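You operate a simulated robot arm through the tools that you are given. There is no shell and no other tool.

The job below is to be done with a simulated robot arm. You get a single attempt, and the scene is never put back.

Task
Set a snap on both dots of the blue wallet.
Fine: Then lay it in the green tray; leave the press slide out and nothing under the ram.

It is judged by the outcome, as a careful person would: the job done as asked, and still so three seconds after it is handed in. It fails if anything else is knocked over, pushed out of place, dropped, spilled or broken.

Robot
A 6-joint arm with a fingered hand, fixed in place. Base frame: the origin is at the foot of the arm, x ahead of it, y to its left, z up. Lengths are in m, angles in rad, forces in N, time in s.
With the tool pointing down near the work surface it reaches from about 0.3 to 0.7 m from the base axis. Its first joint turns from -2.897 to 2.897 rad. Payload 4 kg.
Tool frame: the origin (TCP) lies between the finger pads and is the grasp point; the fingertips stand 0.022 m ahead of it; z points along the fingers, y is the line along which they close. Largest opening 0.112 m; the body of the gripper starts 0.06 m behind the TCP. The gripper is a hand of 4 fingers: y runs from the thumb to the fingers, the wrist lies at [0, 0, -0.218] in the tool frame.
Orientation is that of the tool frame in the base frame, as [roll, pitch, yaw] about the fixed x, y, z axes, in that order (R = Rz(yaw) Ry(pitch) Rx(roll)). With the fingers straight down and closing along the base's y, the tool's x points along the base's -x, its y along +y and its z along -z.

Tools
- The arm moves only by the tool step_arm. Its arguments are lists of equal length, an entry for each row: "translation": the shift along the tool's x, y, z in cm, a list of three; "dr": the turn, a rotation vector about the tool's x, y, z in rad, a list of three. In form: {"translation": [[x, y, z], ...], "dr": [[ax, ay, az], ...]}. A call has 1 to 20 rows; each row shifts and turns the commanded pose from where the row before left it, along the tool's axes as they then stand. Each row takes 0.2 s and may step no farther than 0.05 m and 0.15 rad from the row before; otherwise, the whole call is refused. A pose out of reach is approached as far as the arm can. The call stops where the force on the tool passes 40 N (or 10 N more than at its start, if that is more) or the arm is blocked; 0.2 s more then pass. In this call time passes only in rows, and 0.2 s behind the last. The reply holds the time, the measured pose of the TCP, the force on the tool along the base axes, the opening and the grip force, in the units named above and with some noise, with the torque about the TCP (base axes, N m) and any sound that the robot's microphone picked up.
- Cameras (640 x 400 px; columns grow to the right, rows downward): "scene" is fixed at [0.3992, -0.6429, 1.371]; the picture's right is [1.00, -0.09, 0.00], its down [-0.03, -0.35, -0.94] and it looks along [0.09, 0.93, -0.35] (base axes); focal length 329 px, centre (320, 200). "wrist" rides on the gripper at [0.069, 0.004, -0.083] in the tool frame; the picture's right is [-0.06, 1.00, 0.00], its down [-0.77, -0.05, -0.64] and it looks along [-0.64, -0.04, 0.77] (tool axes); focal length 243 px, centre (320, 200).
- grab_frame(camera): a new picture of that camera. The clock stands still meanwhile.
- finger_targets(finger1, finger2, finger3, thumb_bend): sets how far each is bent, from 0 (flat) to 1 (curled in); at 0.3 the hand is open as for a grip, at 0.7 the pads meet at the TCP. One left out holds its place. A second passes; each finger stops where it meets its share of the squeeze, and holds until it gets a number again. It is the only way to open and close the hand. It gives what a move gives, with no picture; readings hold the bend of each and the force on the fingers (four entries, about 0 where the hand has none), thumb and palm.
- locate(camera, pixels): for up to 12 pixels [column, row] of the newest picture of that camera ("zoom" is the newest enlarged one), the place [x, y, z] in the base frame of the surface seen there, good to about 0.003 m, but the place of the scene camera against the robot may be out by one fixed shift of up to 0.012 m in any direction. The clock stands still meanwhile.
- zoom(camera, box): a new picture of the part [left, top, right, bottom] of that camera's present view, enlarged. The clock stands still meanwhile.
- hand_in(): hands the job in; it is judged then, once.

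Leave the gripper open and the arm clear of the work at the hand-in unless told otherwise.

The tools are called after "Emit:" as a command line: name --argument value ..., lists and objects as JSON in quotes. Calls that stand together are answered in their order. step_arm: Moves the arm, as the interface text tells. Its arguments: {"type":"object","properties":{"translation":{"type":"array","items":{"type":"array","items":{"type":"number"}}},"dr":{"type":"array","items":{"type":"array","items":{"type":"number"}}}},"required":["translation","dr"]} The other tools are called the same way: finger_targets (finger1, finger2, finger3, thumb_bend) moves the fingers one by one; grab_frame (camera) takes a picture; locate (camera, pixels) gives the place of the surface under pixels of a picture; zoom (camera, box) takes an enlarged picture of a part of a camera's view; hand_in () hands the job in.

At the start:

```text
time_s: 0.0
position: [0.1977, 0.2615, 1.3204]
orientation: [-3.141, 0.0, 3.141]
ft_force: [0.1, 0.3, -0.4]
moment: [0.02, 0.02, -0.02]
gripper_width: 0.1122
finger_force: 0.1
shape: jaw
bend: [0.3, 0.3, 0.3, 0.3]
finger forces: [0.0, 0.1, 0.0, 0.0, 0.1, 0.0]
```

scene: 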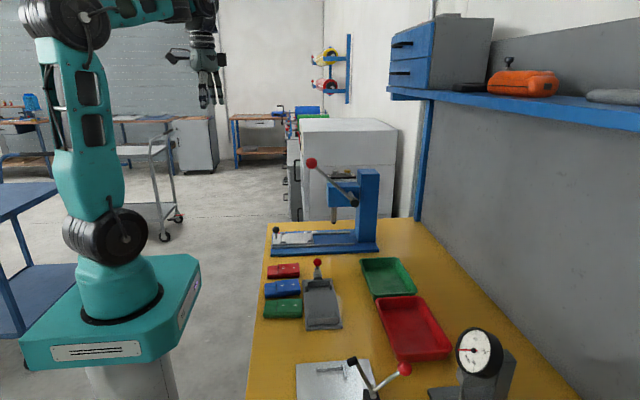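
wrist: 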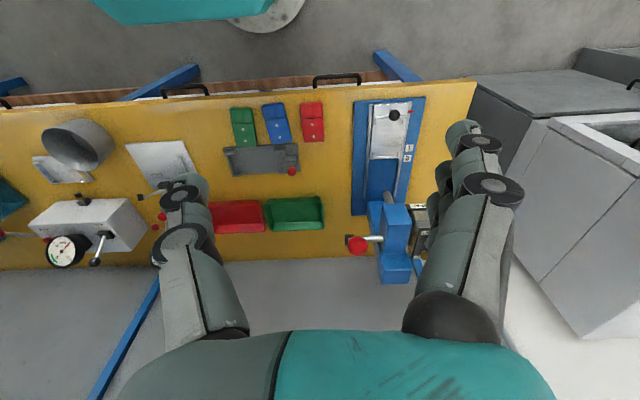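

I see a yellow bench with three wallets (red, blue, green), a blue press with a slide, two trays and other tools. First I'll take enlarged views of the press (around scene 320,220) and the wallets (around 290,290).

Emit:
zoom --camera "scene" --box '[250, 150, 400, 260]'

Emit:
zoom --camera "scene" --box '[250, 245, 460, 375]'

Emit:
zoom --camera "wrist" --box '[200, 80, 440, 290]'

```text
3.64 times, centred on (325, 205) of scene
```

zoom: 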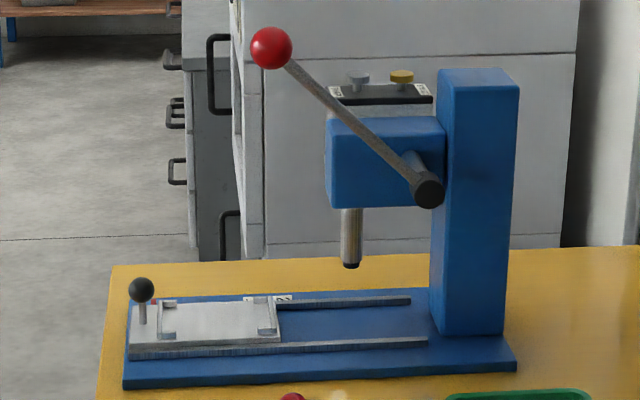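

```text
3.05 times, centred on (355, 310) of scene
```

zoom: 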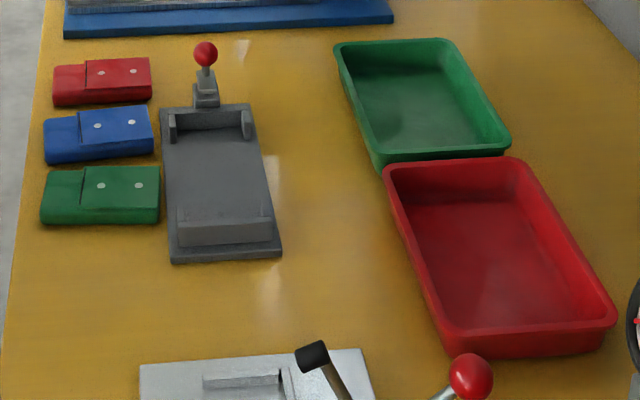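

```text
1.90 times, centred on (320, 185) of wrist
```

zoom: 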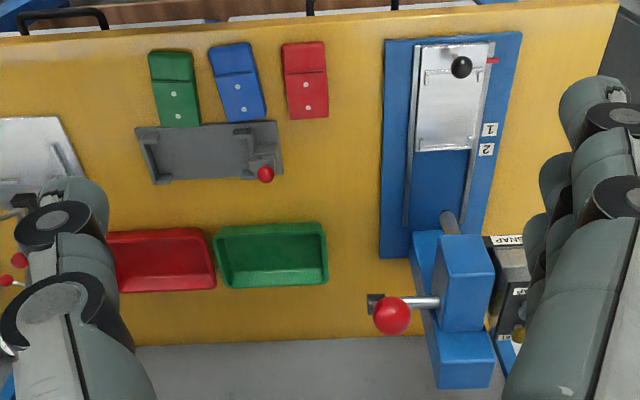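

I'll zoom further on the press labels, the box behind the press (wrist ~395,225), and the grey jig, and locate key points in the scene.

Emit:
zoom --camera "wrist" --box '[340, 85, 440, 150]'

Emit:
zoom --camera "wrist" --box '[340, 180, 440, 290]'

Emit:
zoom --camera "scene" --box '[315, 155, 385, 200]'

Emit:
zoom --camera "wrist" --box '[0, 100, 210, 290]'

Emit:
zoom --camera "scene" --box '[260, 300, 520, 400]'

```text
6.15 times, centred on (390, 118) of wrist
```

zoom: 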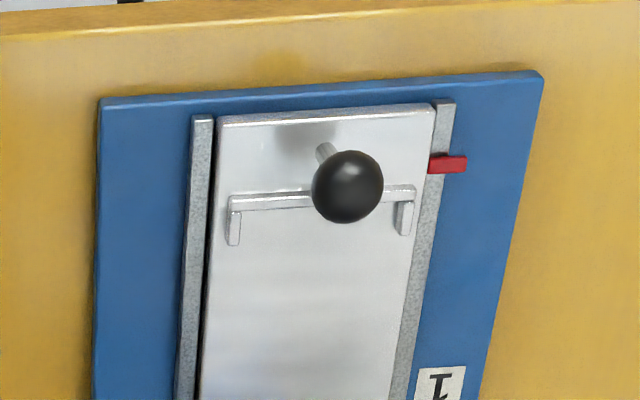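

```text
3.64 times, centred on (390, 235) of wrist
```

zoom: 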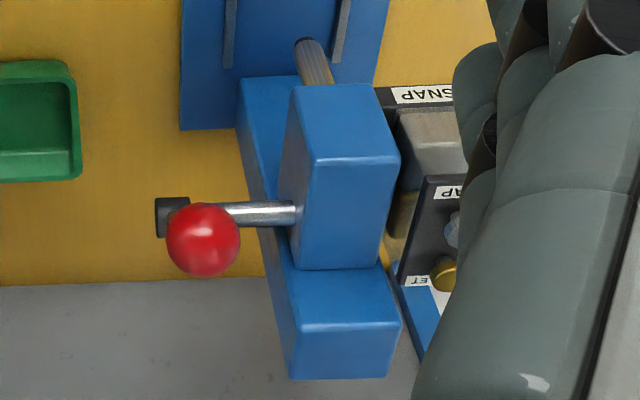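

```text
8.89 times, centred on (350, 178) of scene
```

zoom: 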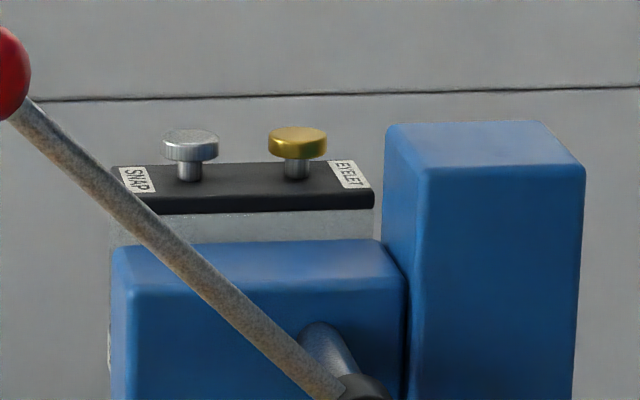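

```text
2.11 times, centred on (105, 195) of wrist
```

zoom: 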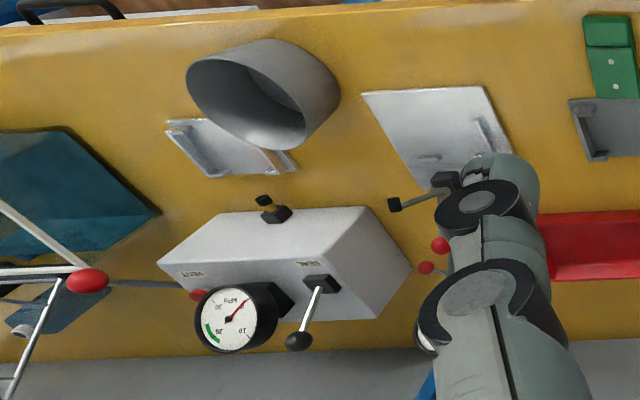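

```text
2.46 times, centred on (390, 350) of scene
```

zoom: 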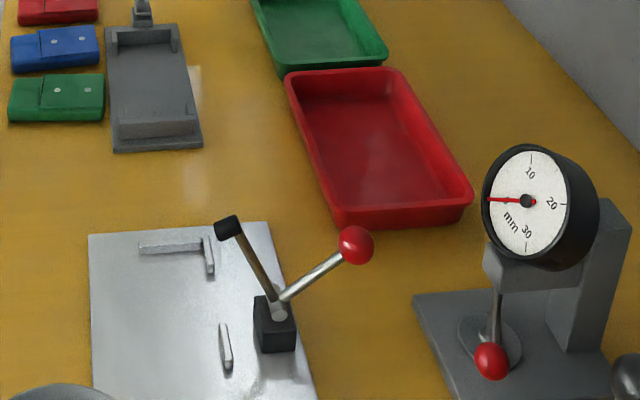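

I'll locate key points on the scene picture: bench, wallets, press base, ram, lever knob, dispenser knobs, trays.

Emit:
grab_frame --camera "scene"

Emit:
grab_frame --camera "wrist"

Emit:
locate --camera "scene" --pixels '[[312, 163], [355, 202], [276, 230], [333, 222], [368, 172], [335, 169], [348, 168], [282, 290], [295, 286], [388, 275], [350, 260], [320, 305]]'

Emit:
locate --camera "wrist" --pixels '[[394, 115], [409, 148], [408, 157], [357, 245], [276, 115], [276, 126], [266, 106], [287, 106], [293, 214], [260, 160], [292, 171], [388, 190]]'

```text
taken
```

scene: 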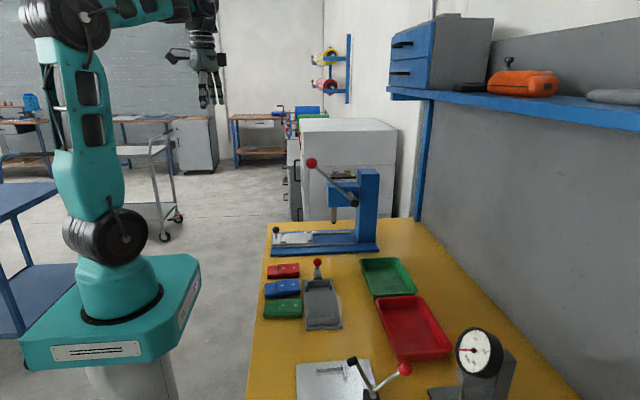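

```text
taken
```

wrist: 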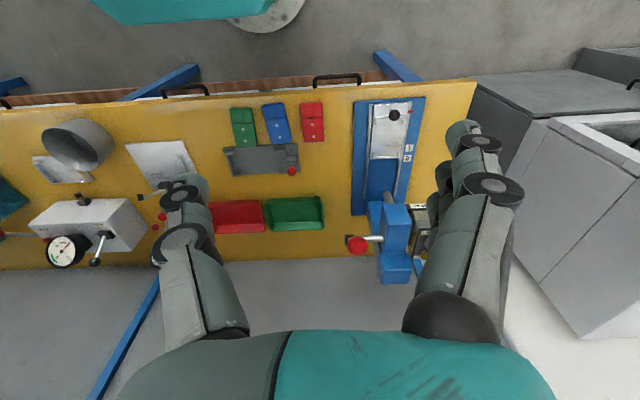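

```text
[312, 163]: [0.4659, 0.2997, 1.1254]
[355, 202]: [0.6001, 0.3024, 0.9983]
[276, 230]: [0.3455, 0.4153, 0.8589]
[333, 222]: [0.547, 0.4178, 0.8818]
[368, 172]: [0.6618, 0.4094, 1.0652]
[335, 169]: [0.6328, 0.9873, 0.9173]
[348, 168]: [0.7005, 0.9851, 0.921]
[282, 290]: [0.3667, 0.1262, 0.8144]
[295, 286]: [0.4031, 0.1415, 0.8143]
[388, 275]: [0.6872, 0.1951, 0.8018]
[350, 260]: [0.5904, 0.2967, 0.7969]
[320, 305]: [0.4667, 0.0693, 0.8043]
```

```text
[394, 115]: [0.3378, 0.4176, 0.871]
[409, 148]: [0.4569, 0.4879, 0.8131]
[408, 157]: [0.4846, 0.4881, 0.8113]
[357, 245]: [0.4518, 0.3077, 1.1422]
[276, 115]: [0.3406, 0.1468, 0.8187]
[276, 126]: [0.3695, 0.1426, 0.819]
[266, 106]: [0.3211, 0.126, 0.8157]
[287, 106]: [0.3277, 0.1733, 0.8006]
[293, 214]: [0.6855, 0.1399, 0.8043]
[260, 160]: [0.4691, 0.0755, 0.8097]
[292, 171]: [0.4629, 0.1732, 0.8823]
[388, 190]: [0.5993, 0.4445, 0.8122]
```

I'll zoom on the dispenser again to locate its buttons precisely, then on the blue wallet.

Emit:
zoom --camera "scene" --box '[315, 160, 385, 204]'

Emit:
locate --camera "zoom" --pixels '[[190, 95], [298, 95], [245, 140], [135, 135], [345, 130], [250, 220], [200, 190], [130, 250], [60, 100]]'

```text
9.09 times, centred on (350, 182) of scene
```

zoom: 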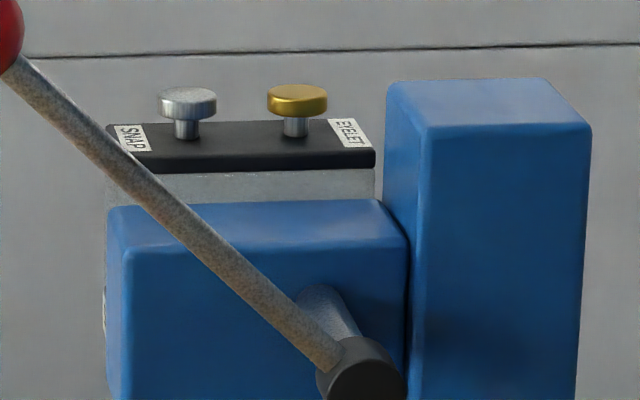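

```text
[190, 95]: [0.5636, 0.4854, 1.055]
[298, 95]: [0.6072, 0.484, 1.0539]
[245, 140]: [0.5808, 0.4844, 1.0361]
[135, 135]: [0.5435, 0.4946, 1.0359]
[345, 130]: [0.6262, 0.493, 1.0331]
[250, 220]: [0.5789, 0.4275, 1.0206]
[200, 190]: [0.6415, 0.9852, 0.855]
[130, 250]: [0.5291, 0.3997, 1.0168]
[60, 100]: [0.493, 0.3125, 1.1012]
```

The magazine with SNAP/EYELET buttons sits on the press behind the head at about (0.56–0.61, 0.485, 1.05). Now I lower the arm to about (0.25, 0.14, 1.0) to look closely at the wallets; path is clear of the press lever (0.45, 0.31).

Emit:
step_arm --translation '[[-0.65, -1.5, 4.0], [-0.65, -1.5, 4.0], [-0.65, -1.5, 4.0], [-0.65, -1.5, 4.0], [-0.65, -1.5, 4.0], [-0.65, -1.5, 4.0], [-0.65, -1.5, 4.0], [-0.65, -1.5, 4.0]]' --dr '[[0, 0, 0], [0, 0, 0], [0, 0, 0], [0, 0, 0], [0, 0, 0], [0, 0, 0], [0, 0, 0], [0, 0, 0]]'

Emit:
grab_frame --camera "wrist"

```text
time_s: 1.8
position: [0.2492, 0.1418, 1.0003]
orientation: [3.14, 0.0, 3.141]
ft_force: [0.3, -0.6, 0.5]
moment: [0.0, 0.03, 0.0]
gripper_width: 0.1119
finger_force: 0.0
shape: jaw
bend: [0.3, 0.3, 0.3, 0.3]
finger forces: [0.0, 0.0, 0.1, 0.1, 0.0, 0.1]
```

```text
taken
```

wrist: 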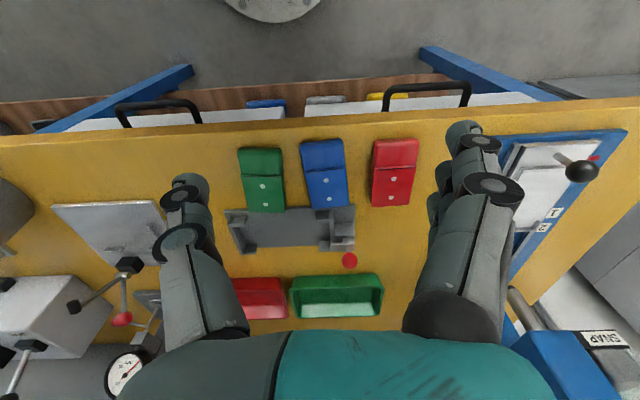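

The wallets are now close (blue around 324,172). I zoom on them and the jig.

Emit:
zoom --camera "wrist" --box '[215, 125, 435, 275]'

Emit:
locate --camera "zoom" --pixels '[[253, 55], [352, 40], [284, 232], [386, 226], [320, 132], [335, 183], [75, 60], [185, 60], [205, 245], [460, 50], [580, 45], [560, 230]]'

Emit:
zoom --camera "wrist" --box '[480, 120, 640, 260]'

Emit:
locate --camera "zoom" --pixels '[[415, 200], [300, 350], [255, 430], [480, 150], [150, 110], [330, 200], [170, 350], [265, 400], [300, 370]]'

```text
2.67 times, centred on (325, 200) of wrist
```

zoom: 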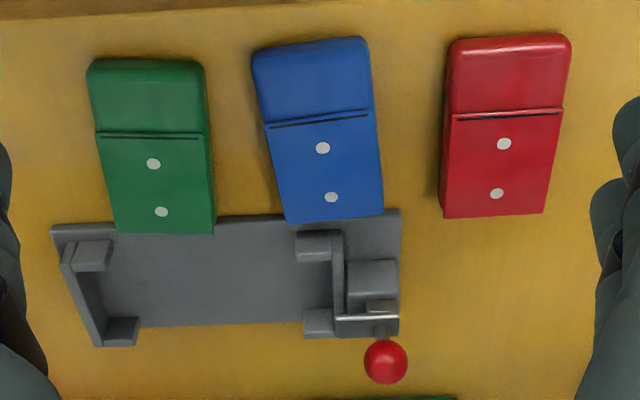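

```text
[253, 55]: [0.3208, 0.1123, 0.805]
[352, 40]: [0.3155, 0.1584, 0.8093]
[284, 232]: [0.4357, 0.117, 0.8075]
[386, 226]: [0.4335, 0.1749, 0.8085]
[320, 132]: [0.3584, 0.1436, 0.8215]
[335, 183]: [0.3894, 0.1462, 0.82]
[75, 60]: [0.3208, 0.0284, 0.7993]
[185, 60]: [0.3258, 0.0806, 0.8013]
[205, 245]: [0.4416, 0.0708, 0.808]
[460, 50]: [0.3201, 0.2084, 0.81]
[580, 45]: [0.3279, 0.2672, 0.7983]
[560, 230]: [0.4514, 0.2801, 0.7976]
```

```text
2.86 times, centred on (560, 190) of wrist
```

zoom: 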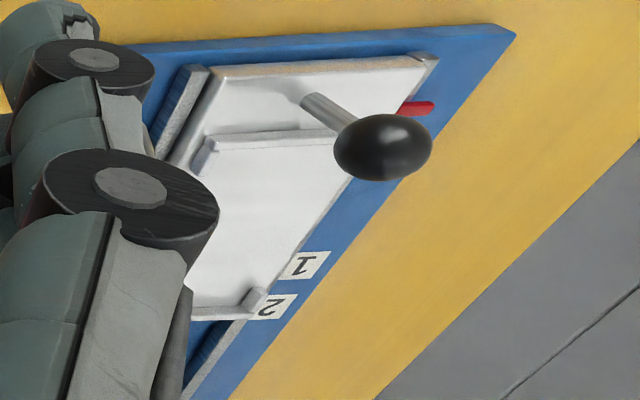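

```text
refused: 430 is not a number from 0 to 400
```

The wallets' dots are at the +x half. Next I move sideways to y≈0.41 to look into the press slide nest. The black knob top is at z≈0.88 and the ram knob at (0.45, 0.31, 1.14), with the hand at x 0.25 staying clear.

Emit:
step_arm --translation '[[0.5, 4.5, 0], [0.5, 4.5, 0], [0.5, 4.5, 0], [0.5, 4.5, 0], [0.5, 4.5, 0], [0.5, 4.5, 0]]' --dr '[[0, 0, 0], [0, 0, 0], [0, 0, 0], [0, 0, 0], [0, 0, 0], [0, 0, 0]]'

Emit:
grab_frame --camera "wrist"

```text
time_s: 3.2
position: [0.218, 0.4121, 1.0016]
orientation: [3.14, 0.0, 3.141]
ft_force: [-0.3, 0.0, -0.4]
moment: [0.02, -0.02, -0.01]
gripper_width: 0.1117
finger_force: 0.0
shape: jaw
bend: [0.3, 0.3, 0.3, 0.3]
finger forces: [0.0, 0.0, 0.0, 0.0, 0.0, 0.1]
```

```text
taken
```

wrist: 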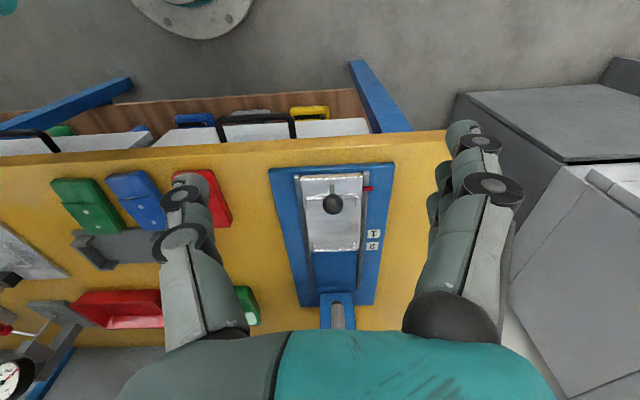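

I zoom on the press slide (around 333,230).

Emit:
zoom --camera "wrist" --box '[255, 155, 415, 325]'

Emit:
locate --camera "zoom" --pixels '[[108, 50], [255, 40], [268, 75], [280, 182], [275, 215], [128, 220], [245, 218], [120, 100], [190, 200], [190, 115], [110, 150], [250, 150]]'

Emit:
zoom --camera "wrist" --box '[285, 160, 385, 260]'

```text
2.35 times, centred on (335, 240) of wrist
```

zoom: 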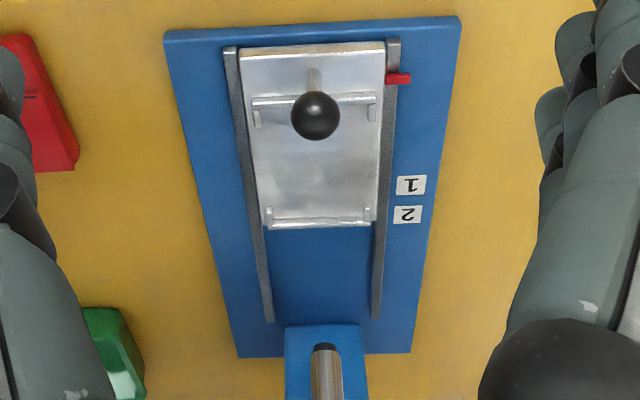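

```text
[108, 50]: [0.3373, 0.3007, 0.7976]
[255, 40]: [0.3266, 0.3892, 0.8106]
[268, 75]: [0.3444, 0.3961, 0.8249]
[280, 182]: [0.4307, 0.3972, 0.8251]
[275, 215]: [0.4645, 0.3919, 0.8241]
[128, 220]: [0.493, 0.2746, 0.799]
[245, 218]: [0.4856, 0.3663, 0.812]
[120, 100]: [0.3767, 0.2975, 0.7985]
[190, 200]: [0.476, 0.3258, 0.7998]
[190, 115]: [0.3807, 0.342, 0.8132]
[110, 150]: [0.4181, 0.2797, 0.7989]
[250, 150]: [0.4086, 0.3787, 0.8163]
```

```text
4.00 times, centred on (335, 210) of wrist
```

zoom: 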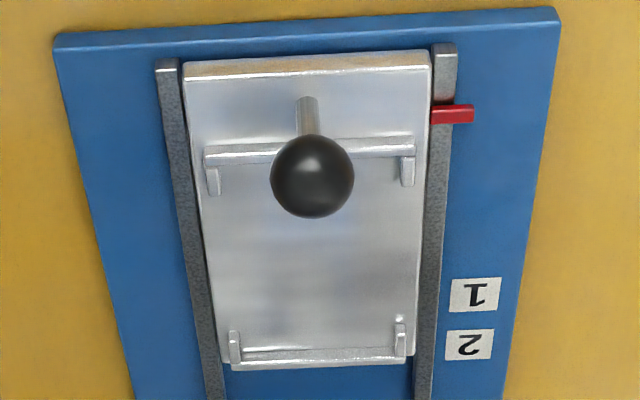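

I locate nest corners in this latest zoom: fence legs (212,185), (407,180), far corner posts (235,345), (401,338), lip (320,355), fence (310,152), red tag (452,114), knob (312,178).

Emit:
locate --camera "zoom" --pixels '[[212, 165], [407, 155], [213, 185], [407, 182], [235, 342], [401, 335], [320, 355], [452, 112], [312, 176], [470, 295], [468, 345], [300, 280]]'

Emit:
locate --camera "wrist" --pixels '[[334, 180], [310, 250], [336, 305], [338, 318], [330, 172]]'

```text
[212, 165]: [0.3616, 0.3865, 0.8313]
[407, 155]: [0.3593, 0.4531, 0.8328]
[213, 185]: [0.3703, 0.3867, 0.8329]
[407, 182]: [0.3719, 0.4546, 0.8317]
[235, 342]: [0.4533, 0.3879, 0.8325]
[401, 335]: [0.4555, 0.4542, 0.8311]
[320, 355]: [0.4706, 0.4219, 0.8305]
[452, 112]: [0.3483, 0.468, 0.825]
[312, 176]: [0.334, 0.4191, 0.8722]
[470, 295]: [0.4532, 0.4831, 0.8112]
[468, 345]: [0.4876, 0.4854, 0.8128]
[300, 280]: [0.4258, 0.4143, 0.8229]
```

```text
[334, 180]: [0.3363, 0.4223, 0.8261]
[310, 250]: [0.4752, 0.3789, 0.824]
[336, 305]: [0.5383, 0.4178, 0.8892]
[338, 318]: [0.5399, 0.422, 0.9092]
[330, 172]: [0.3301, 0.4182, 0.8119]
```

The slide nest spans x≈0.36–0.47, y≈0.387–0.4545, floor z≈0.823; the ram is at about (0.539, 0.42). Now I raise the arm to see the press head and its magazine from above.

Emit:
step_arm --translation '[[0.25, 0.1, -4.4], [0.25, 0.1, -4.4], [0.25, 0.1, -4.4], [0.25, 0.1, -4.4], [0.25, 0.1, -4.4], [0.25, 0.1, -4.4], [0.25, 0.1, -4.4], [0.25, 0.1, -4.4]]' --dr '[[0, 0, 0], [0, 0, 0], [0, 0, 0], [0, 0, 0], [0, 0, 0], [0, 0, 0], [0, 0, 0], [0, 0, 0]]'

Emit:
grab_frame --camera "wrist"

Emit:
zoom --camera "wrist" --box '[255, 150, 435, 290]'

```text
time_s: 5.0
position: [0.2, 0.419, 1.3533]
orientation: [3.141, -0.001, -3.142]
ft_force: [0.1, 0.7, 0.3]
moment: [0.02, 0.01, 0.0]
gripper_width: 0.1117
finger_force: 0.0
shape: jaw
bend: [0.3, 0.3, 0.3, 0.3]
finger forces: [0.0, 0.0, 0.0, 0.0, 0.0, 0.1]
```

```text
taken
```

wrist: 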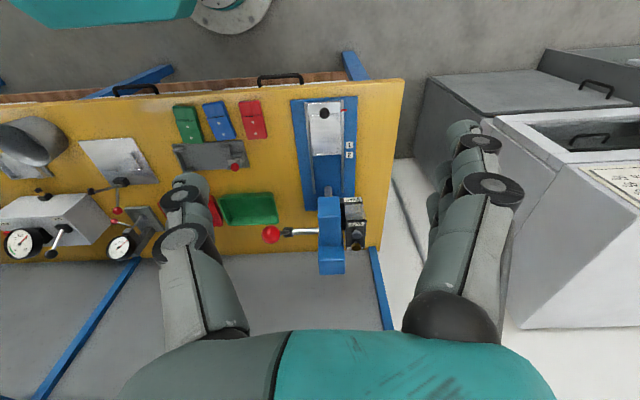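

```text
2.86 times, centred on (345, 220) of wrist
```

zoom: 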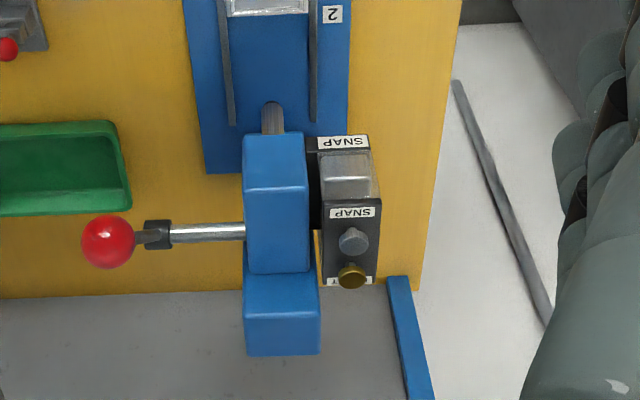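

I zoom closer on the magazine (around wrist 355,222).

Emit:
zoom --camera "wrist" --box '[325, 190, 385, 240]'

Emit:
locate --camera "zoom" --pixels '[[200, 55], [220, 120], [230, 210], [235, 295], [230, 370], [150, 60], [300, 60], [170, 260], [310, 260], [140, 270]]'

Emit:
zoom --camera "scene" --box '[300, 150, 390, 240]'

```text
8.00 times, centred on (355, 215) of wrist
```

zoom: 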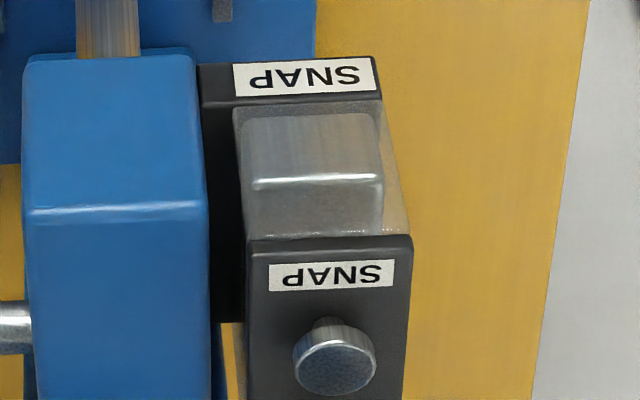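

```text
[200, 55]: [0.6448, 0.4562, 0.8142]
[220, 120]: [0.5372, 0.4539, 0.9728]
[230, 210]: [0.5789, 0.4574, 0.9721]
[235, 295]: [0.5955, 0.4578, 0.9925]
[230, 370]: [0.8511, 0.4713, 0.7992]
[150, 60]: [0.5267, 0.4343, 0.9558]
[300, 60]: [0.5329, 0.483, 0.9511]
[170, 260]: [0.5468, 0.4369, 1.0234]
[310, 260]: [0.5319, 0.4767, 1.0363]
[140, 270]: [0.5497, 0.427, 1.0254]
```

```text
4.44 times, centred on (345, 195) of scene
```

zoom: 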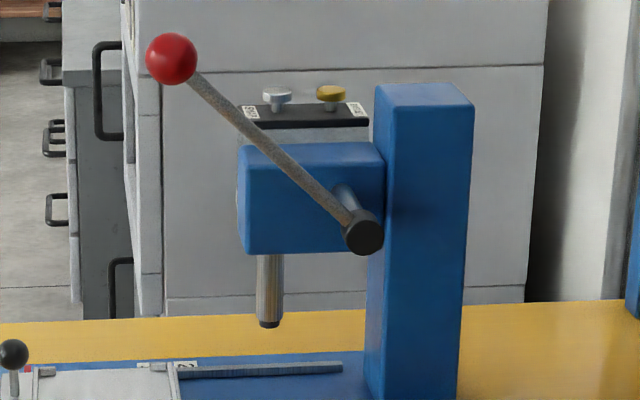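

The magazine beside the ram shows a "SNAP" label at its lower front and has SNAP (silver) and EYELET (gold) buttons on top. I move in to look at it more closely from (0.35, 0.48, 1.2).

Emit:
step_arm --translation '[[-2.5, 1.0, 2.55], [-2.5, 1.0, 2.55], [-2.5, 1.0, 2.55], [-2.5, 1.0, 2.55], [-2.5, 1.0, 2.55], [-2.5, 1.0, 2.55]]' --dr '[[0, 0, 0], [0, 0, 0], [0, 0, 0], [0, 0, 0], [0, 0, 0], [0, 0, 0]]'

Emit:
grab_frame --camera "wrist"

Emit:
zoom --camera "wrist" --box '[220, 110, 420, 290]'

```text
time_s: 6.4
position: [0.3482, 0.4781, 1.2023]
orientation: [3.14, 0.0, -3.141]
ft_force: [-0.1, 0.3, -0.2]
moment: [0.03, -0.04, -0.03]
gripper_width: 0.1118
finger_force: 0.0
shape: jaw
bend: [0.3, 0.3, 0.3, 0.3]
finger forces: [0.0, 0.1, 0.0, 0.0, 0.0, 0.1]
```

```text
taken
```

wrist: 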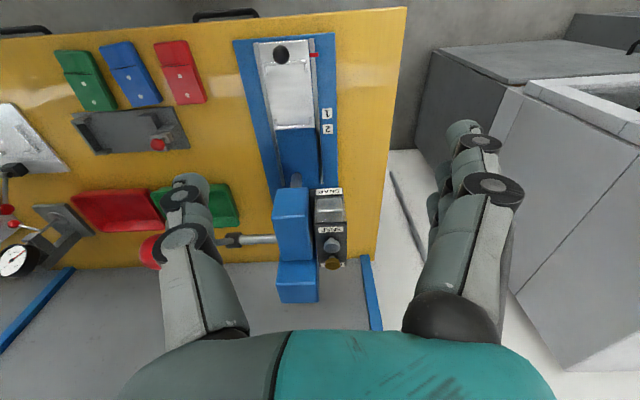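

```text
2.22 times, centred on (320, 200) of wrist
```

zoom: 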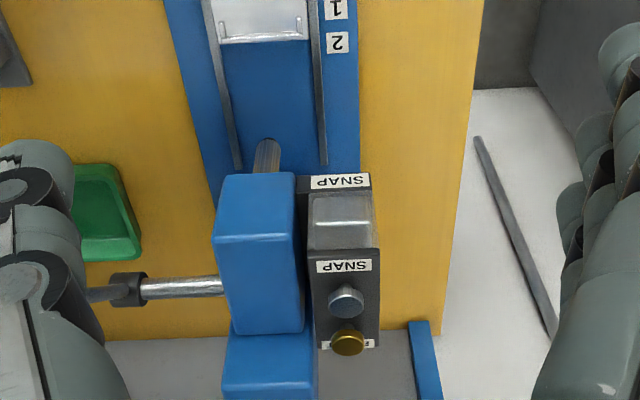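

Zooming tightly on the magazine.

Emit:
zoom --camera "wrist" --box '[300, 180, 360, 275]'

Emit:
zoom --camera "wrist" --box '[300, 180, 360, 225]'

Emit:
locate --camera "wrist" --pixels '[[331, 245], [332, 264], [330, 229], [328, 191], [330, 205], [330, 215], [295, 200], [345, 240], [320, 240], [328, 113], [328, 129], [281, 54]]'

```text
4.21 times, centred on (330, 228) of wrist
```

zoom: 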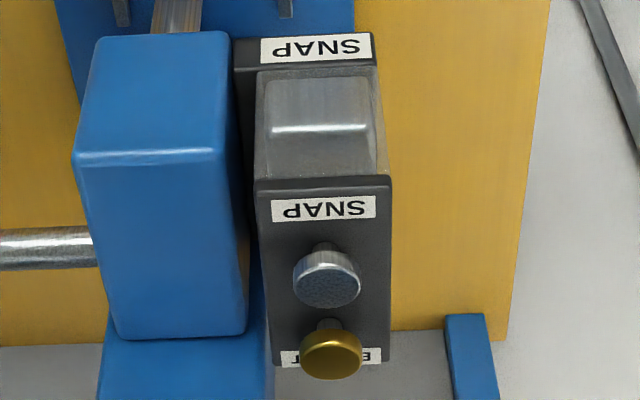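

```text
8.89 times, centred on (330, 202) of wrist
```

zoom: 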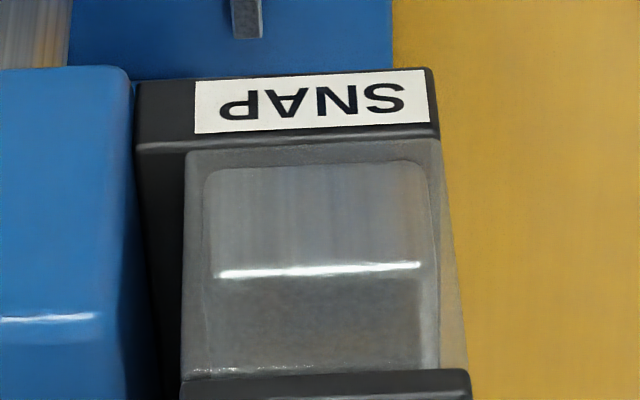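

```text
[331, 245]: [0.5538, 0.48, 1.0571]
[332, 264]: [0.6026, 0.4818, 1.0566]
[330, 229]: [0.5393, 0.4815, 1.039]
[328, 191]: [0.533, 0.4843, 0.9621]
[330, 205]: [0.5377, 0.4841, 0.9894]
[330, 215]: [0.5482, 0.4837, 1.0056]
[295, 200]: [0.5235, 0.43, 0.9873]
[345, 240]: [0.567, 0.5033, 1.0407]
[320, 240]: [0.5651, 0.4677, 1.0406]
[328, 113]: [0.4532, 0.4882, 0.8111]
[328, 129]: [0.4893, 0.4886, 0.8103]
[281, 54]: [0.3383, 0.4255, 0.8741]
```

Magazine shows a silver block and "SNAP". Now I go back to the blue wallet at about (0.36, 0.143) to measure it closely, staying at x≤0.28 to clear the lever knob.

Emit:
step_arm --translation '[[3.5, -2.0, 0], [3.5, -2.0, 0], [0, -4.2, 1.0], [0, -4.2, 1.0], [0, -4.2, 2.5], [0, -4.2, 3.0], [0, -4.2, 2.5], [0, -4.2, 2.5], [0, -4.2, 2.5], [0, 0, 4.5], [0, 0, 4.5]]' --dr '[[0, 0, 0], [0, 0, 0], [0, 0, 0], [0, 0, 0], [0, 0, 0], [0, 0, 0], [0, 0, 0], [0, 0, 0], [0, 0, 0], [0, 0, 0], [0, 0, 0]]'

Emit:
grab_frame --camera "wrist"

```text
refused: row 6 steps farther than a row can; nothing moved
```

```text
taken
```

wrist: 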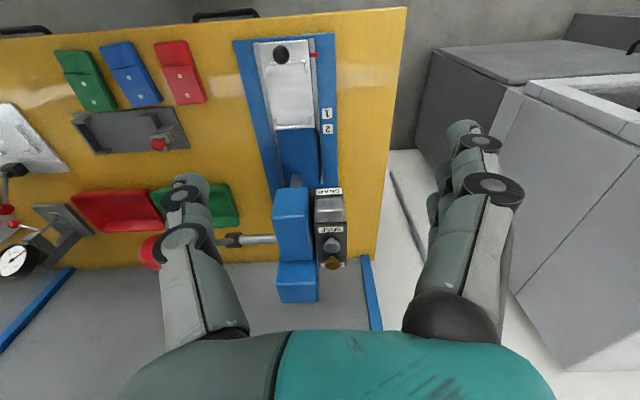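

The call was refused (one row exceeded 5 cm). I repeat with smaller rows.

Emit:
step_arm --translation '[[3.5, -2.0, 0], [3.5, -2.0, 0], [0, -4.2, 1.0], [0, -4.2, 1.0], [0, -4.2, 2.5], [0, -4.2, 2.5], [0, -4.2, 2.5], [0, -4.2, 2.5], [0, -4.2, 2.5], [0, 0, 4.5], [0, 0, 3.5]]' --dr '[[0, 0, 0], [0, 0, 0], [0, 0, 0], [0, 0, 0], [0, 0, 0], [0, 0, 0], [0, 0, 0], [0, 0, 0], [0, 0, 0], [0, 0, 0], [0, 0, 0]]'

Emit:
grab_frame --camera "wrist"

Emit:
zoom --camera "wrist" --box '[215, 90, 435, 250]'

```text
time_s: 8.8
position: [0.2763, 0.144, 0.973]
orientation: [3.139, -0.001, 3.141]
ft_force: [-0.3, -0.6, -0.6]
moment: [0.01, -0.01, -0.02]
gripper_width: 0.1119
finger_force: 0.2
shape: jaw
bend: [0.3, 0.3, 0.3, 0.3]
finger forces: [0.0, 0.0, 0.1, 0.0, 0.0, 0.1]
```

```text
taken
```

wrist: 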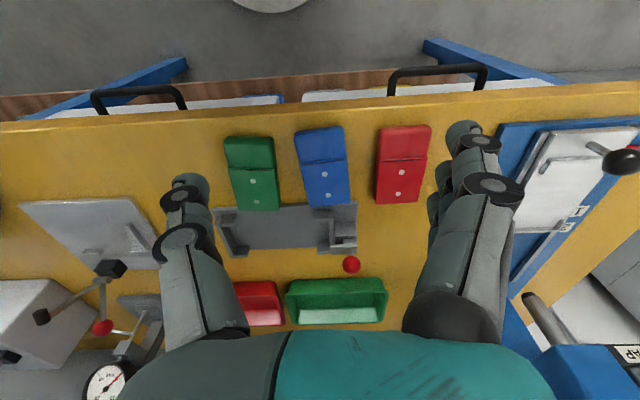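

```text
2.50 times, centred on (325, 170) of wrist
```

zoom: 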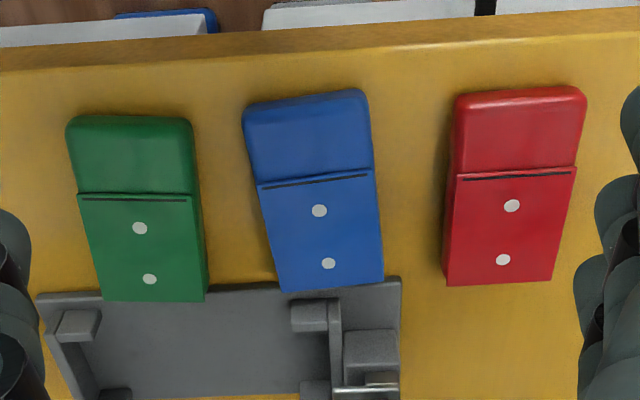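

I locate the blue wallet's corners and dots in this zoom.

Emit:
locate --camera "zoom" --pixels '[[319, 211], [328, 264], [250, 118], [360, 98], [305, 100], [282, 286], [380, 279], [332, 284], [248, 150], [372, 150], [262, 220], [374, 215]]'

Emit:
zoom --camera "wrist" --box '[285, 115, 365, 215]'

Emit:
locate --camera "zoom" --pixels '[[180, 60], [275, 40], [140, 60], [220, 360], [310, 345], [265, 352], [255, 235], [272, 320]]'

```text
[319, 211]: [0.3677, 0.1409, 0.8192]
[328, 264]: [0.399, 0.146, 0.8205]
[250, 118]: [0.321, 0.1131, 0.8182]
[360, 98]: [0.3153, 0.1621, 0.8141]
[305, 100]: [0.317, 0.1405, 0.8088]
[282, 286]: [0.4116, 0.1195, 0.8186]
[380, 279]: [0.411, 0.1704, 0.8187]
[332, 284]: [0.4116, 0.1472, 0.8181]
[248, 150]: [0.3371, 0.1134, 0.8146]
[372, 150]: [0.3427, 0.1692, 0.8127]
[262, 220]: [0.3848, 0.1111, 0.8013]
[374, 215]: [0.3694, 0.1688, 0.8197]
```

```text
4.00 times, centred on (325, 165) of wrist
```

zoom: 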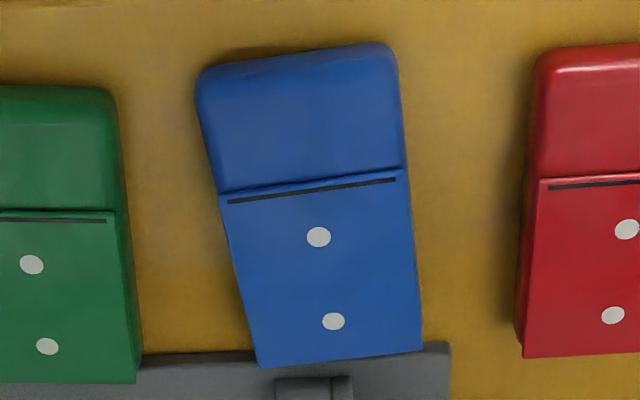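

```text
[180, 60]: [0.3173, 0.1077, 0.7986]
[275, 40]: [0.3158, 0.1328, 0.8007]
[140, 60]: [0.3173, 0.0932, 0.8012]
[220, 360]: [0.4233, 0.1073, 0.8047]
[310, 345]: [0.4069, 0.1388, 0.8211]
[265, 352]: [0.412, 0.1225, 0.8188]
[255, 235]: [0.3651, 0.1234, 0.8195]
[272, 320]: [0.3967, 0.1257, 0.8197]
```

The blue wallet is about 0.098×0.055 m, yawed ≈0.16 rad, dots at (0.3677, 0.1409) and (0.399, 0.146). I now use the scene camera to compare slide tag, marks, nest ends and ram x positions consistently.

Emit:
zoom --camera "scene" --box '[265, 210, 365, 262]'

Emit:
locate --camera "zoom" --pixels '[[438, 70], [420, 60], [455, 60], [210, 165], [253, 170], [110, 160], [75, 155], [282, 172], [255, 210], [330, 125], [300, 130], [85, 175]]'

```text
6.40 times, centred on (315, 236) of scene
```

zoom: 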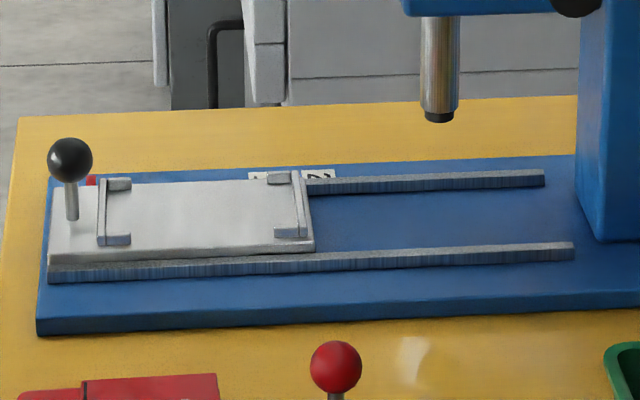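

```text
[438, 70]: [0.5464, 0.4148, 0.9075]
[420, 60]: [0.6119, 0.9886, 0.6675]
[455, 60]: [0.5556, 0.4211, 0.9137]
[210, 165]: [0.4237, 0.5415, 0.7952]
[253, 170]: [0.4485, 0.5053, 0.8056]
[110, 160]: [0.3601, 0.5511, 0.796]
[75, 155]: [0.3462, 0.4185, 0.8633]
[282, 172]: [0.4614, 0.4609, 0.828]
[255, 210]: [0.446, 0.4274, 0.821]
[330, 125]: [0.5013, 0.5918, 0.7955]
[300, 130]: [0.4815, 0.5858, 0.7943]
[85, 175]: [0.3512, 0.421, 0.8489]
```

Locating more exactly: tag (91,181), fence (102,215), lip (300,215), legs, labels (258,175) and (320,174), ram tip (440,112).

Emit:
locate --camera "zoom" --pixels '[[91, 181], [101, 220], [300, 225], [118, 184], [117, 239], [280, 178], [287, 232], [256, 176], [318, 174], [439, 95], [440, 117], [310, 248]]'

```text
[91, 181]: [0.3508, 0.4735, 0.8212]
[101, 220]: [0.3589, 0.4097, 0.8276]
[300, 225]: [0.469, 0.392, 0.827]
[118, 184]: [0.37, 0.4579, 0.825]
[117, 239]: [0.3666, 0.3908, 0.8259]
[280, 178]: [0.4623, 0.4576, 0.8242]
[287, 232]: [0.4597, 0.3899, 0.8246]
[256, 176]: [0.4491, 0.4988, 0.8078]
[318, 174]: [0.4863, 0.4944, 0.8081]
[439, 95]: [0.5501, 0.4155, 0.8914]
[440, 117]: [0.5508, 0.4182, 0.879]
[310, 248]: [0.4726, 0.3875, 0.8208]
```

Measurements agree: with the wallet's fold end against the fence (knob side) and dots toward +x, dots would sit at x≈0.447 and 0.415, matching marks 1 and 2 for the ram at x≈0.55. Now I set a medium opening so that the fingers fit in the ~27 mm gaps between wallets, and hover over the blue wallet with matching yaw.

Emit:
finger_targets --finger1 0.43 --finger2 0.43 --finger3 0.43 --thumb_bend 0.43

Emit:
step_arm --translation '[[-2.9, -0.13, 1.0], [-2.9, -0.13, 2.0], [-2.9, -0.13, 2.0], [0, 0, 0], [0, 0, 0]]' --dr '[[0, 0, 0], [0, 0, 0], [0, 0, 0], [0, 0, -0.08], [0, 0, -0.08]]'

Emit:
grab_frame --camera "wrist"

Emit:
zoom --camera "scene" --box '[230, 210, 350, 330]'

```text
time_s: 9.8
position: [0.2764, 0.1425, 0.9742]
orientation: [3.141, 0.0, 3.141]
ft_force: [-0.8, -0.4, -0.5]
moment: [0.05, 0.0, -0.03]
gripper_width: 0.0779
finger_force: 0.1
shape: fingers
bend: [0.43, 0.43, 0.43, 0.43]
finger forces: [0.1, 0.0, 0.0, 0.0, 0.0, 0.0]
```

```text
time_s: 11.0
position: [0.3657, 0.1421, 0.925]
orientation: [3.141, -0.001, -2.982]
ft_force: [-0.4, -1.2, -0.6]
moment: [0.02, 0.0, 0.0]
gripper_width: 0.078
finger_force: 0.1
shape: fingers
bend: [0.43, 0.43, 0.43, 0.43]
finger forces: [0.1, 0.1, 0.0, 0.0, 0.0, 0.0]
```

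```text
taken
```

wrist: 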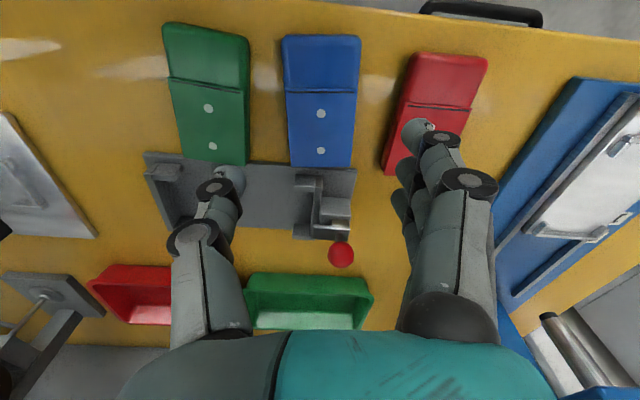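

```text
3.33 times, centred on (290, 270) of scene
```

zoom: 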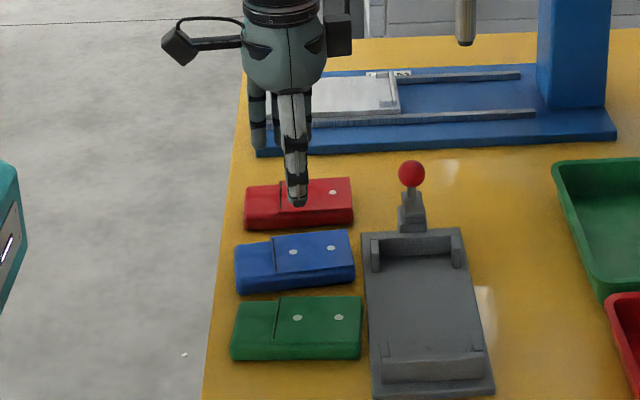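

The wallet appears upright in the tool view (dots at (321,113) and (320,151)), so yaw is aligned. I re-locate dots and edges from here before descending.

Emit:
locate --camera "wrist" --pixels '[[321, 113], [320, 151], [292, 164], [350, 165], [286, 80], [359, 80], [290, 140], [354, 140], [246, 130], [395, 130]]'

Emit:
zoom --camera "wrist" --box '[180, 20, 460, 220]'

```text
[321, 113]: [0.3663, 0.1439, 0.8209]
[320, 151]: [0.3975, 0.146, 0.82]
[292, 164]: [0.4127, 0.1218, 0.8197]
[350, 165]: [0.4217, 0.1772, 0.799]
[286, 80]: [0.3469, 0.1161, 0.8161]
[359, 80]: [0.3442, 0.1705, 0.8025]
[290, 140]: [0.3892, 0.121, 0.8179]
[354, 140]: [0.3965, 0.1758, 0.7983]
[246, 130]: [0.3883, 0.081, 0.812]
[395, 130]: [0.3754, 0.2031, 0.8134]
```

```text
2.00 times, centred on (320, 120) of wrist
```

zoom: 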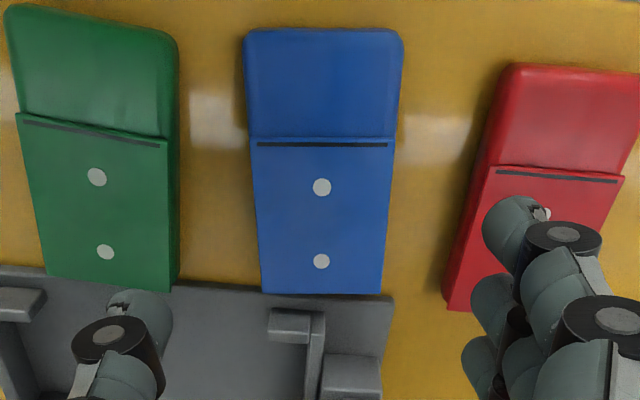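

Combining the two views, the wallet's yaw is about 0.10 rad and its centre about (0.362, 0.142). I correct yaw by +0.06 about tool z, narrow the opening slightly (bend 0.45), and lower to z≈0.835.

Emit:
finger_targets --finger1 0.45 --finger2 0.45 --finger3 0.45 --thumb_bend 0.45

Emit:
step_arm --translation '[[0, 0, 0], [0.3, 0, 3.0], [0, 0, 3.0], [0, 0, 2.5]]' --dr '[[0, 0, 0.06], [0, 0, 0], [0, 0, 0], [0, 0, 0]]'

Emit:
grab_frame --camera "wrist"

Emit:
zoom --camera "scene" --box '[240, 230, 340, 330]'

```text
time_s: 12.0
position: [0.3673, 0.1406, 0.9245]
orientation: [3.14, 0.0, -2.981]
ft_force: [-0.1, -0.9, -0.5]
moment: [-0.02, 0.01, -0.02]
gripper_width: 0.0723
finger_force: 0.0
shape: fingers
bend: [0.45, 0.45, 0.45, 0.45]
finger forces: [0.1, 0.0, 0.0, 0.1, 0.1, 0.0]
```

```text
time_s: 13.0
position: [0.361, 0.1411, 0.8383]
orientation: [3.14, -0.001, -3.041]
ft_force: [-0.2, -0.6, -0.2]
moment: [0.04, 0.04, -0.03]
gripper_width: 0.0725
finger_force: 0.0
shape: fingers
bend: [0.45, 0.45, 0.45, 0.45]
finger forces: [0.0, 0.0, 0.1, 0.0, 0.0, 0.0]
```

```text
taken
```

wrist: 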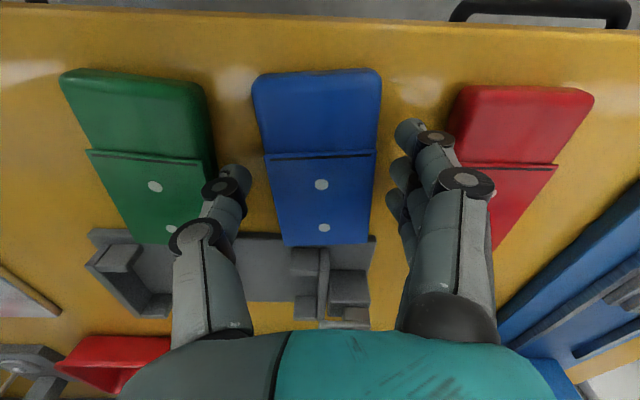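

```text
4.00 times, centred on (290, 280) of scene
```

zoom: 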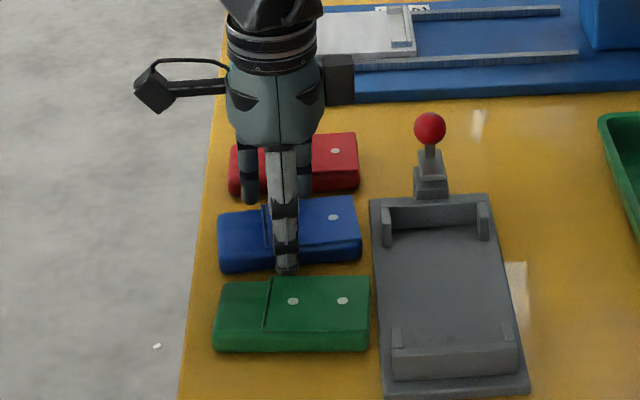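

Fingers straddle the blue wallet with clear gaps on each side. I descend 1.3 cm to put the fingertips just above the bench, then close gently.

Emit:
step_arm --translation '[[0, 0, 0.8], [0, 0, 0.5]]' --dr '[[0, 0, 0], [0, 0, 0]]'

Emit:
grab_frame --camera "wrist"

Emit:
zoom --camera "scene" --box '[255, 250, 335, 320]'

```text
time_s: 13.6
position: [0.3622, 0.1418, 0.8268]
orientation: [3.14, 0.002, -3.041]
ft_force: [-6.1, -1.1, 36.6]
moment: [0.34, 0.23, 0.09]
gripper_width: 0.0725
finger_force: 17.9
shape: fingers
bend: [0.46, 0.45, 0.45, 0.45]
finger forces: [8.4, 7.6, 6.5, 0.1, 13.7, 0.1]
```

```text
taken
```

wrist: 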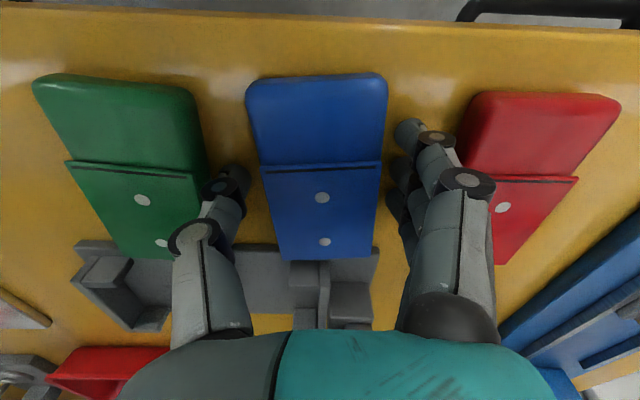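

```text
5.71 times, centred on (295, 285) of scene
```

zoom: 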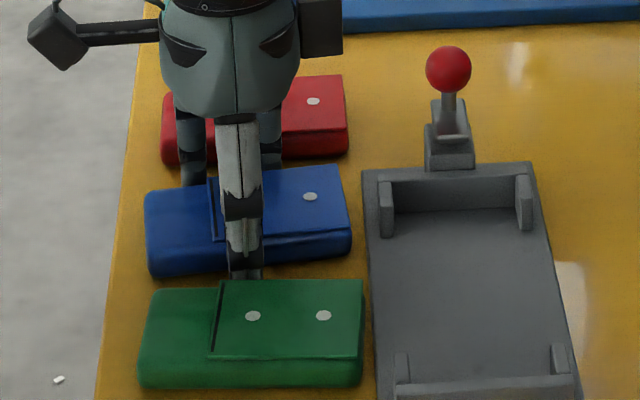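

The fingertips touched the bench (36 N upward) at z≈0.827. I raise 4 mm and then close gradually.

Emit:
step_arm --translation '[[0, 0, -0.4]]' --dr '[[0, 0, 0]]'

```text
time_s: 14.0
position: [0.3625, 0.1403, 0.8288]
orientation: [3.14, -0.003, -3.042]
ft_force: [-0.4, 0.4, -0.2]
moment: [0.01, 0.0, 0.0]
gripper_width: 0.0718
finger_force: 0.0
shape: fingers
bend: [0.45, 0.45, 0.45, 0.45]
finger forces: [0.0, 0.0, 0.0, 0.0, 0.1, 0.0]
```

Now free of the bench. I close all fingers toward 0.56 to grip the wallet by its sides.

Emit:
finger_targets --finger1 0.56 --finger2 0.56 --finger3 0.56 --thumb_bend 0.56

Emit:
grab_frame --camera "wrist"

```text
time_s: 15.0
position: [0.3632, 0.1411, 0.8295]
orientation: [-3.141, -0.001, -3.043]
ft_force: [-0.4, -0.1, -0.1]
moment: [0.02, 0.02, -0.02]
gripper_width: 0.0544
finger_force: 5.8
shape: fingers
bend: [0.52, 0.52, 0.52, 0.52]
finger forces: [2.1, 2.1, 2.0, 0.1, 6.2, 0.1]
```

```text
taken
```

wrist: 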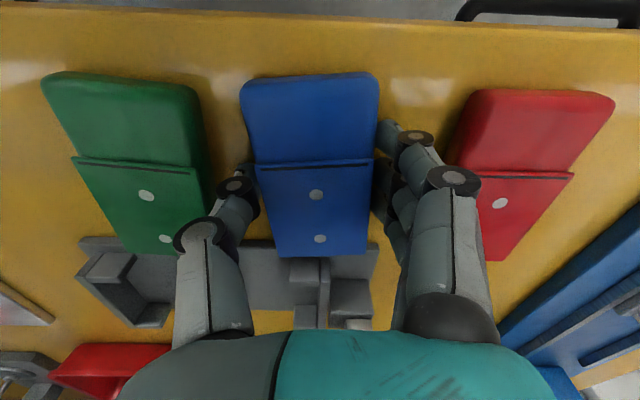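

Gripped: width 0.0544, fingers ~2 N each, thumb 6 N. I lift 2 cm and check.

Emit:
step_arm --translation '[[0, 0, -1.0], [0, 0, -1.5], [0, 0, -2.5]]' --dr '[[0, 0, 0], [0, 0, 0], [0, 0, 0]]'

Emit:
grab_frame --camera "wrist"

Emit:
zoom --camera "scene" --box '[240, 220, 340, 320]'

```text
time_s: 15.8
position: [0.3643, 0.1426, 0.8822]
orientation: [3.141, -0.002, -3.044]
ft_force: [1.1, -1.2, -0.6]
moment: [-0.01, -0.04, 0.02]
gripper_width: 0.0547
finger_force: 6.2
shape: fingers
bend: [0.52, 0.52, 0.52, 0.52]
finger forces: [2.1, 2.1, 2.1, 0.1, 6.2, 0.0]
```

```text
taken
```

wrist: 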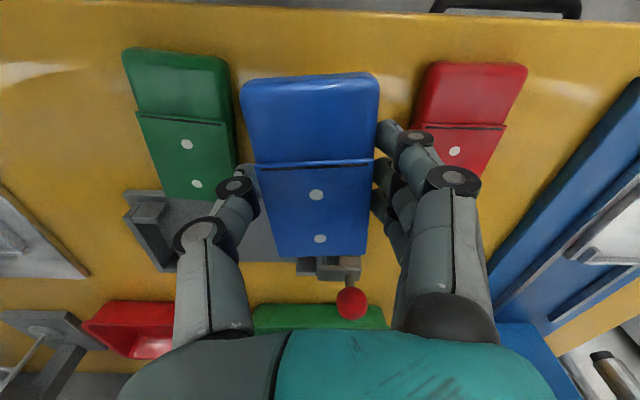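

```text
4.00 times, centred on (290, 270) of scene
```

zoom: 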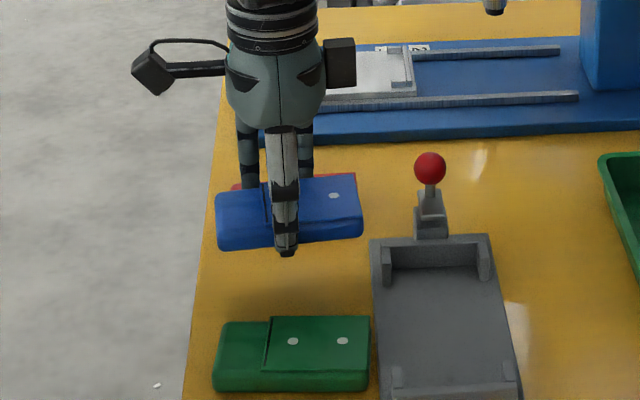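

The wallet is held level. I locate its dots and corners in the grip to know the wallet's pose relative to the tool.

Emit:
zoom --camera "wrist" --box '[220, 60, 400, 270]'

Emit:
locate --camera "wrist" --pixels '[[316, 195], [319, 239], [277, 252], [364, 252], [245, 95], [375, 85], [310, 80], [320, 253]]'

```text
1.90 times, centred on (310, 165) of wrist
```

zoom: 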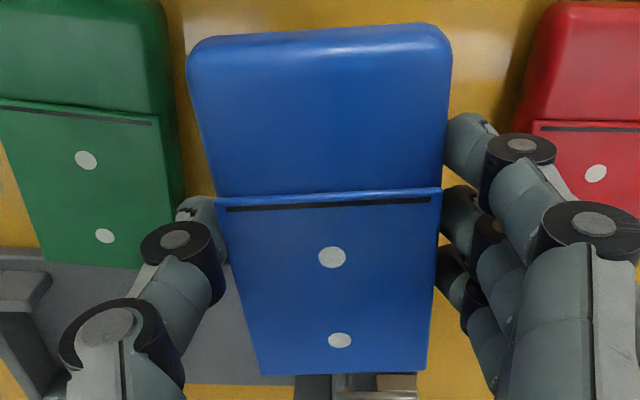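

```text
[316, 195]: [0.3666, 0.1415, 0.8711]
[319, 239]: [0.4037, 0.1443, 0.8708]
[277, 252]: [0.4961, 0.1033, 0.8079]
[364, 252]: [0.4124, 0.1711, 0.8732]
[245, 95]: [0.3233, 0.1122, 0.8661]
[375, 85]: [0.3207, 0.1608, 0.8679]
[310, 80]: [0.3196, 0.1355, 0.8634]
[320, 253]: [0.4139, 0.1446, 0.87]
```

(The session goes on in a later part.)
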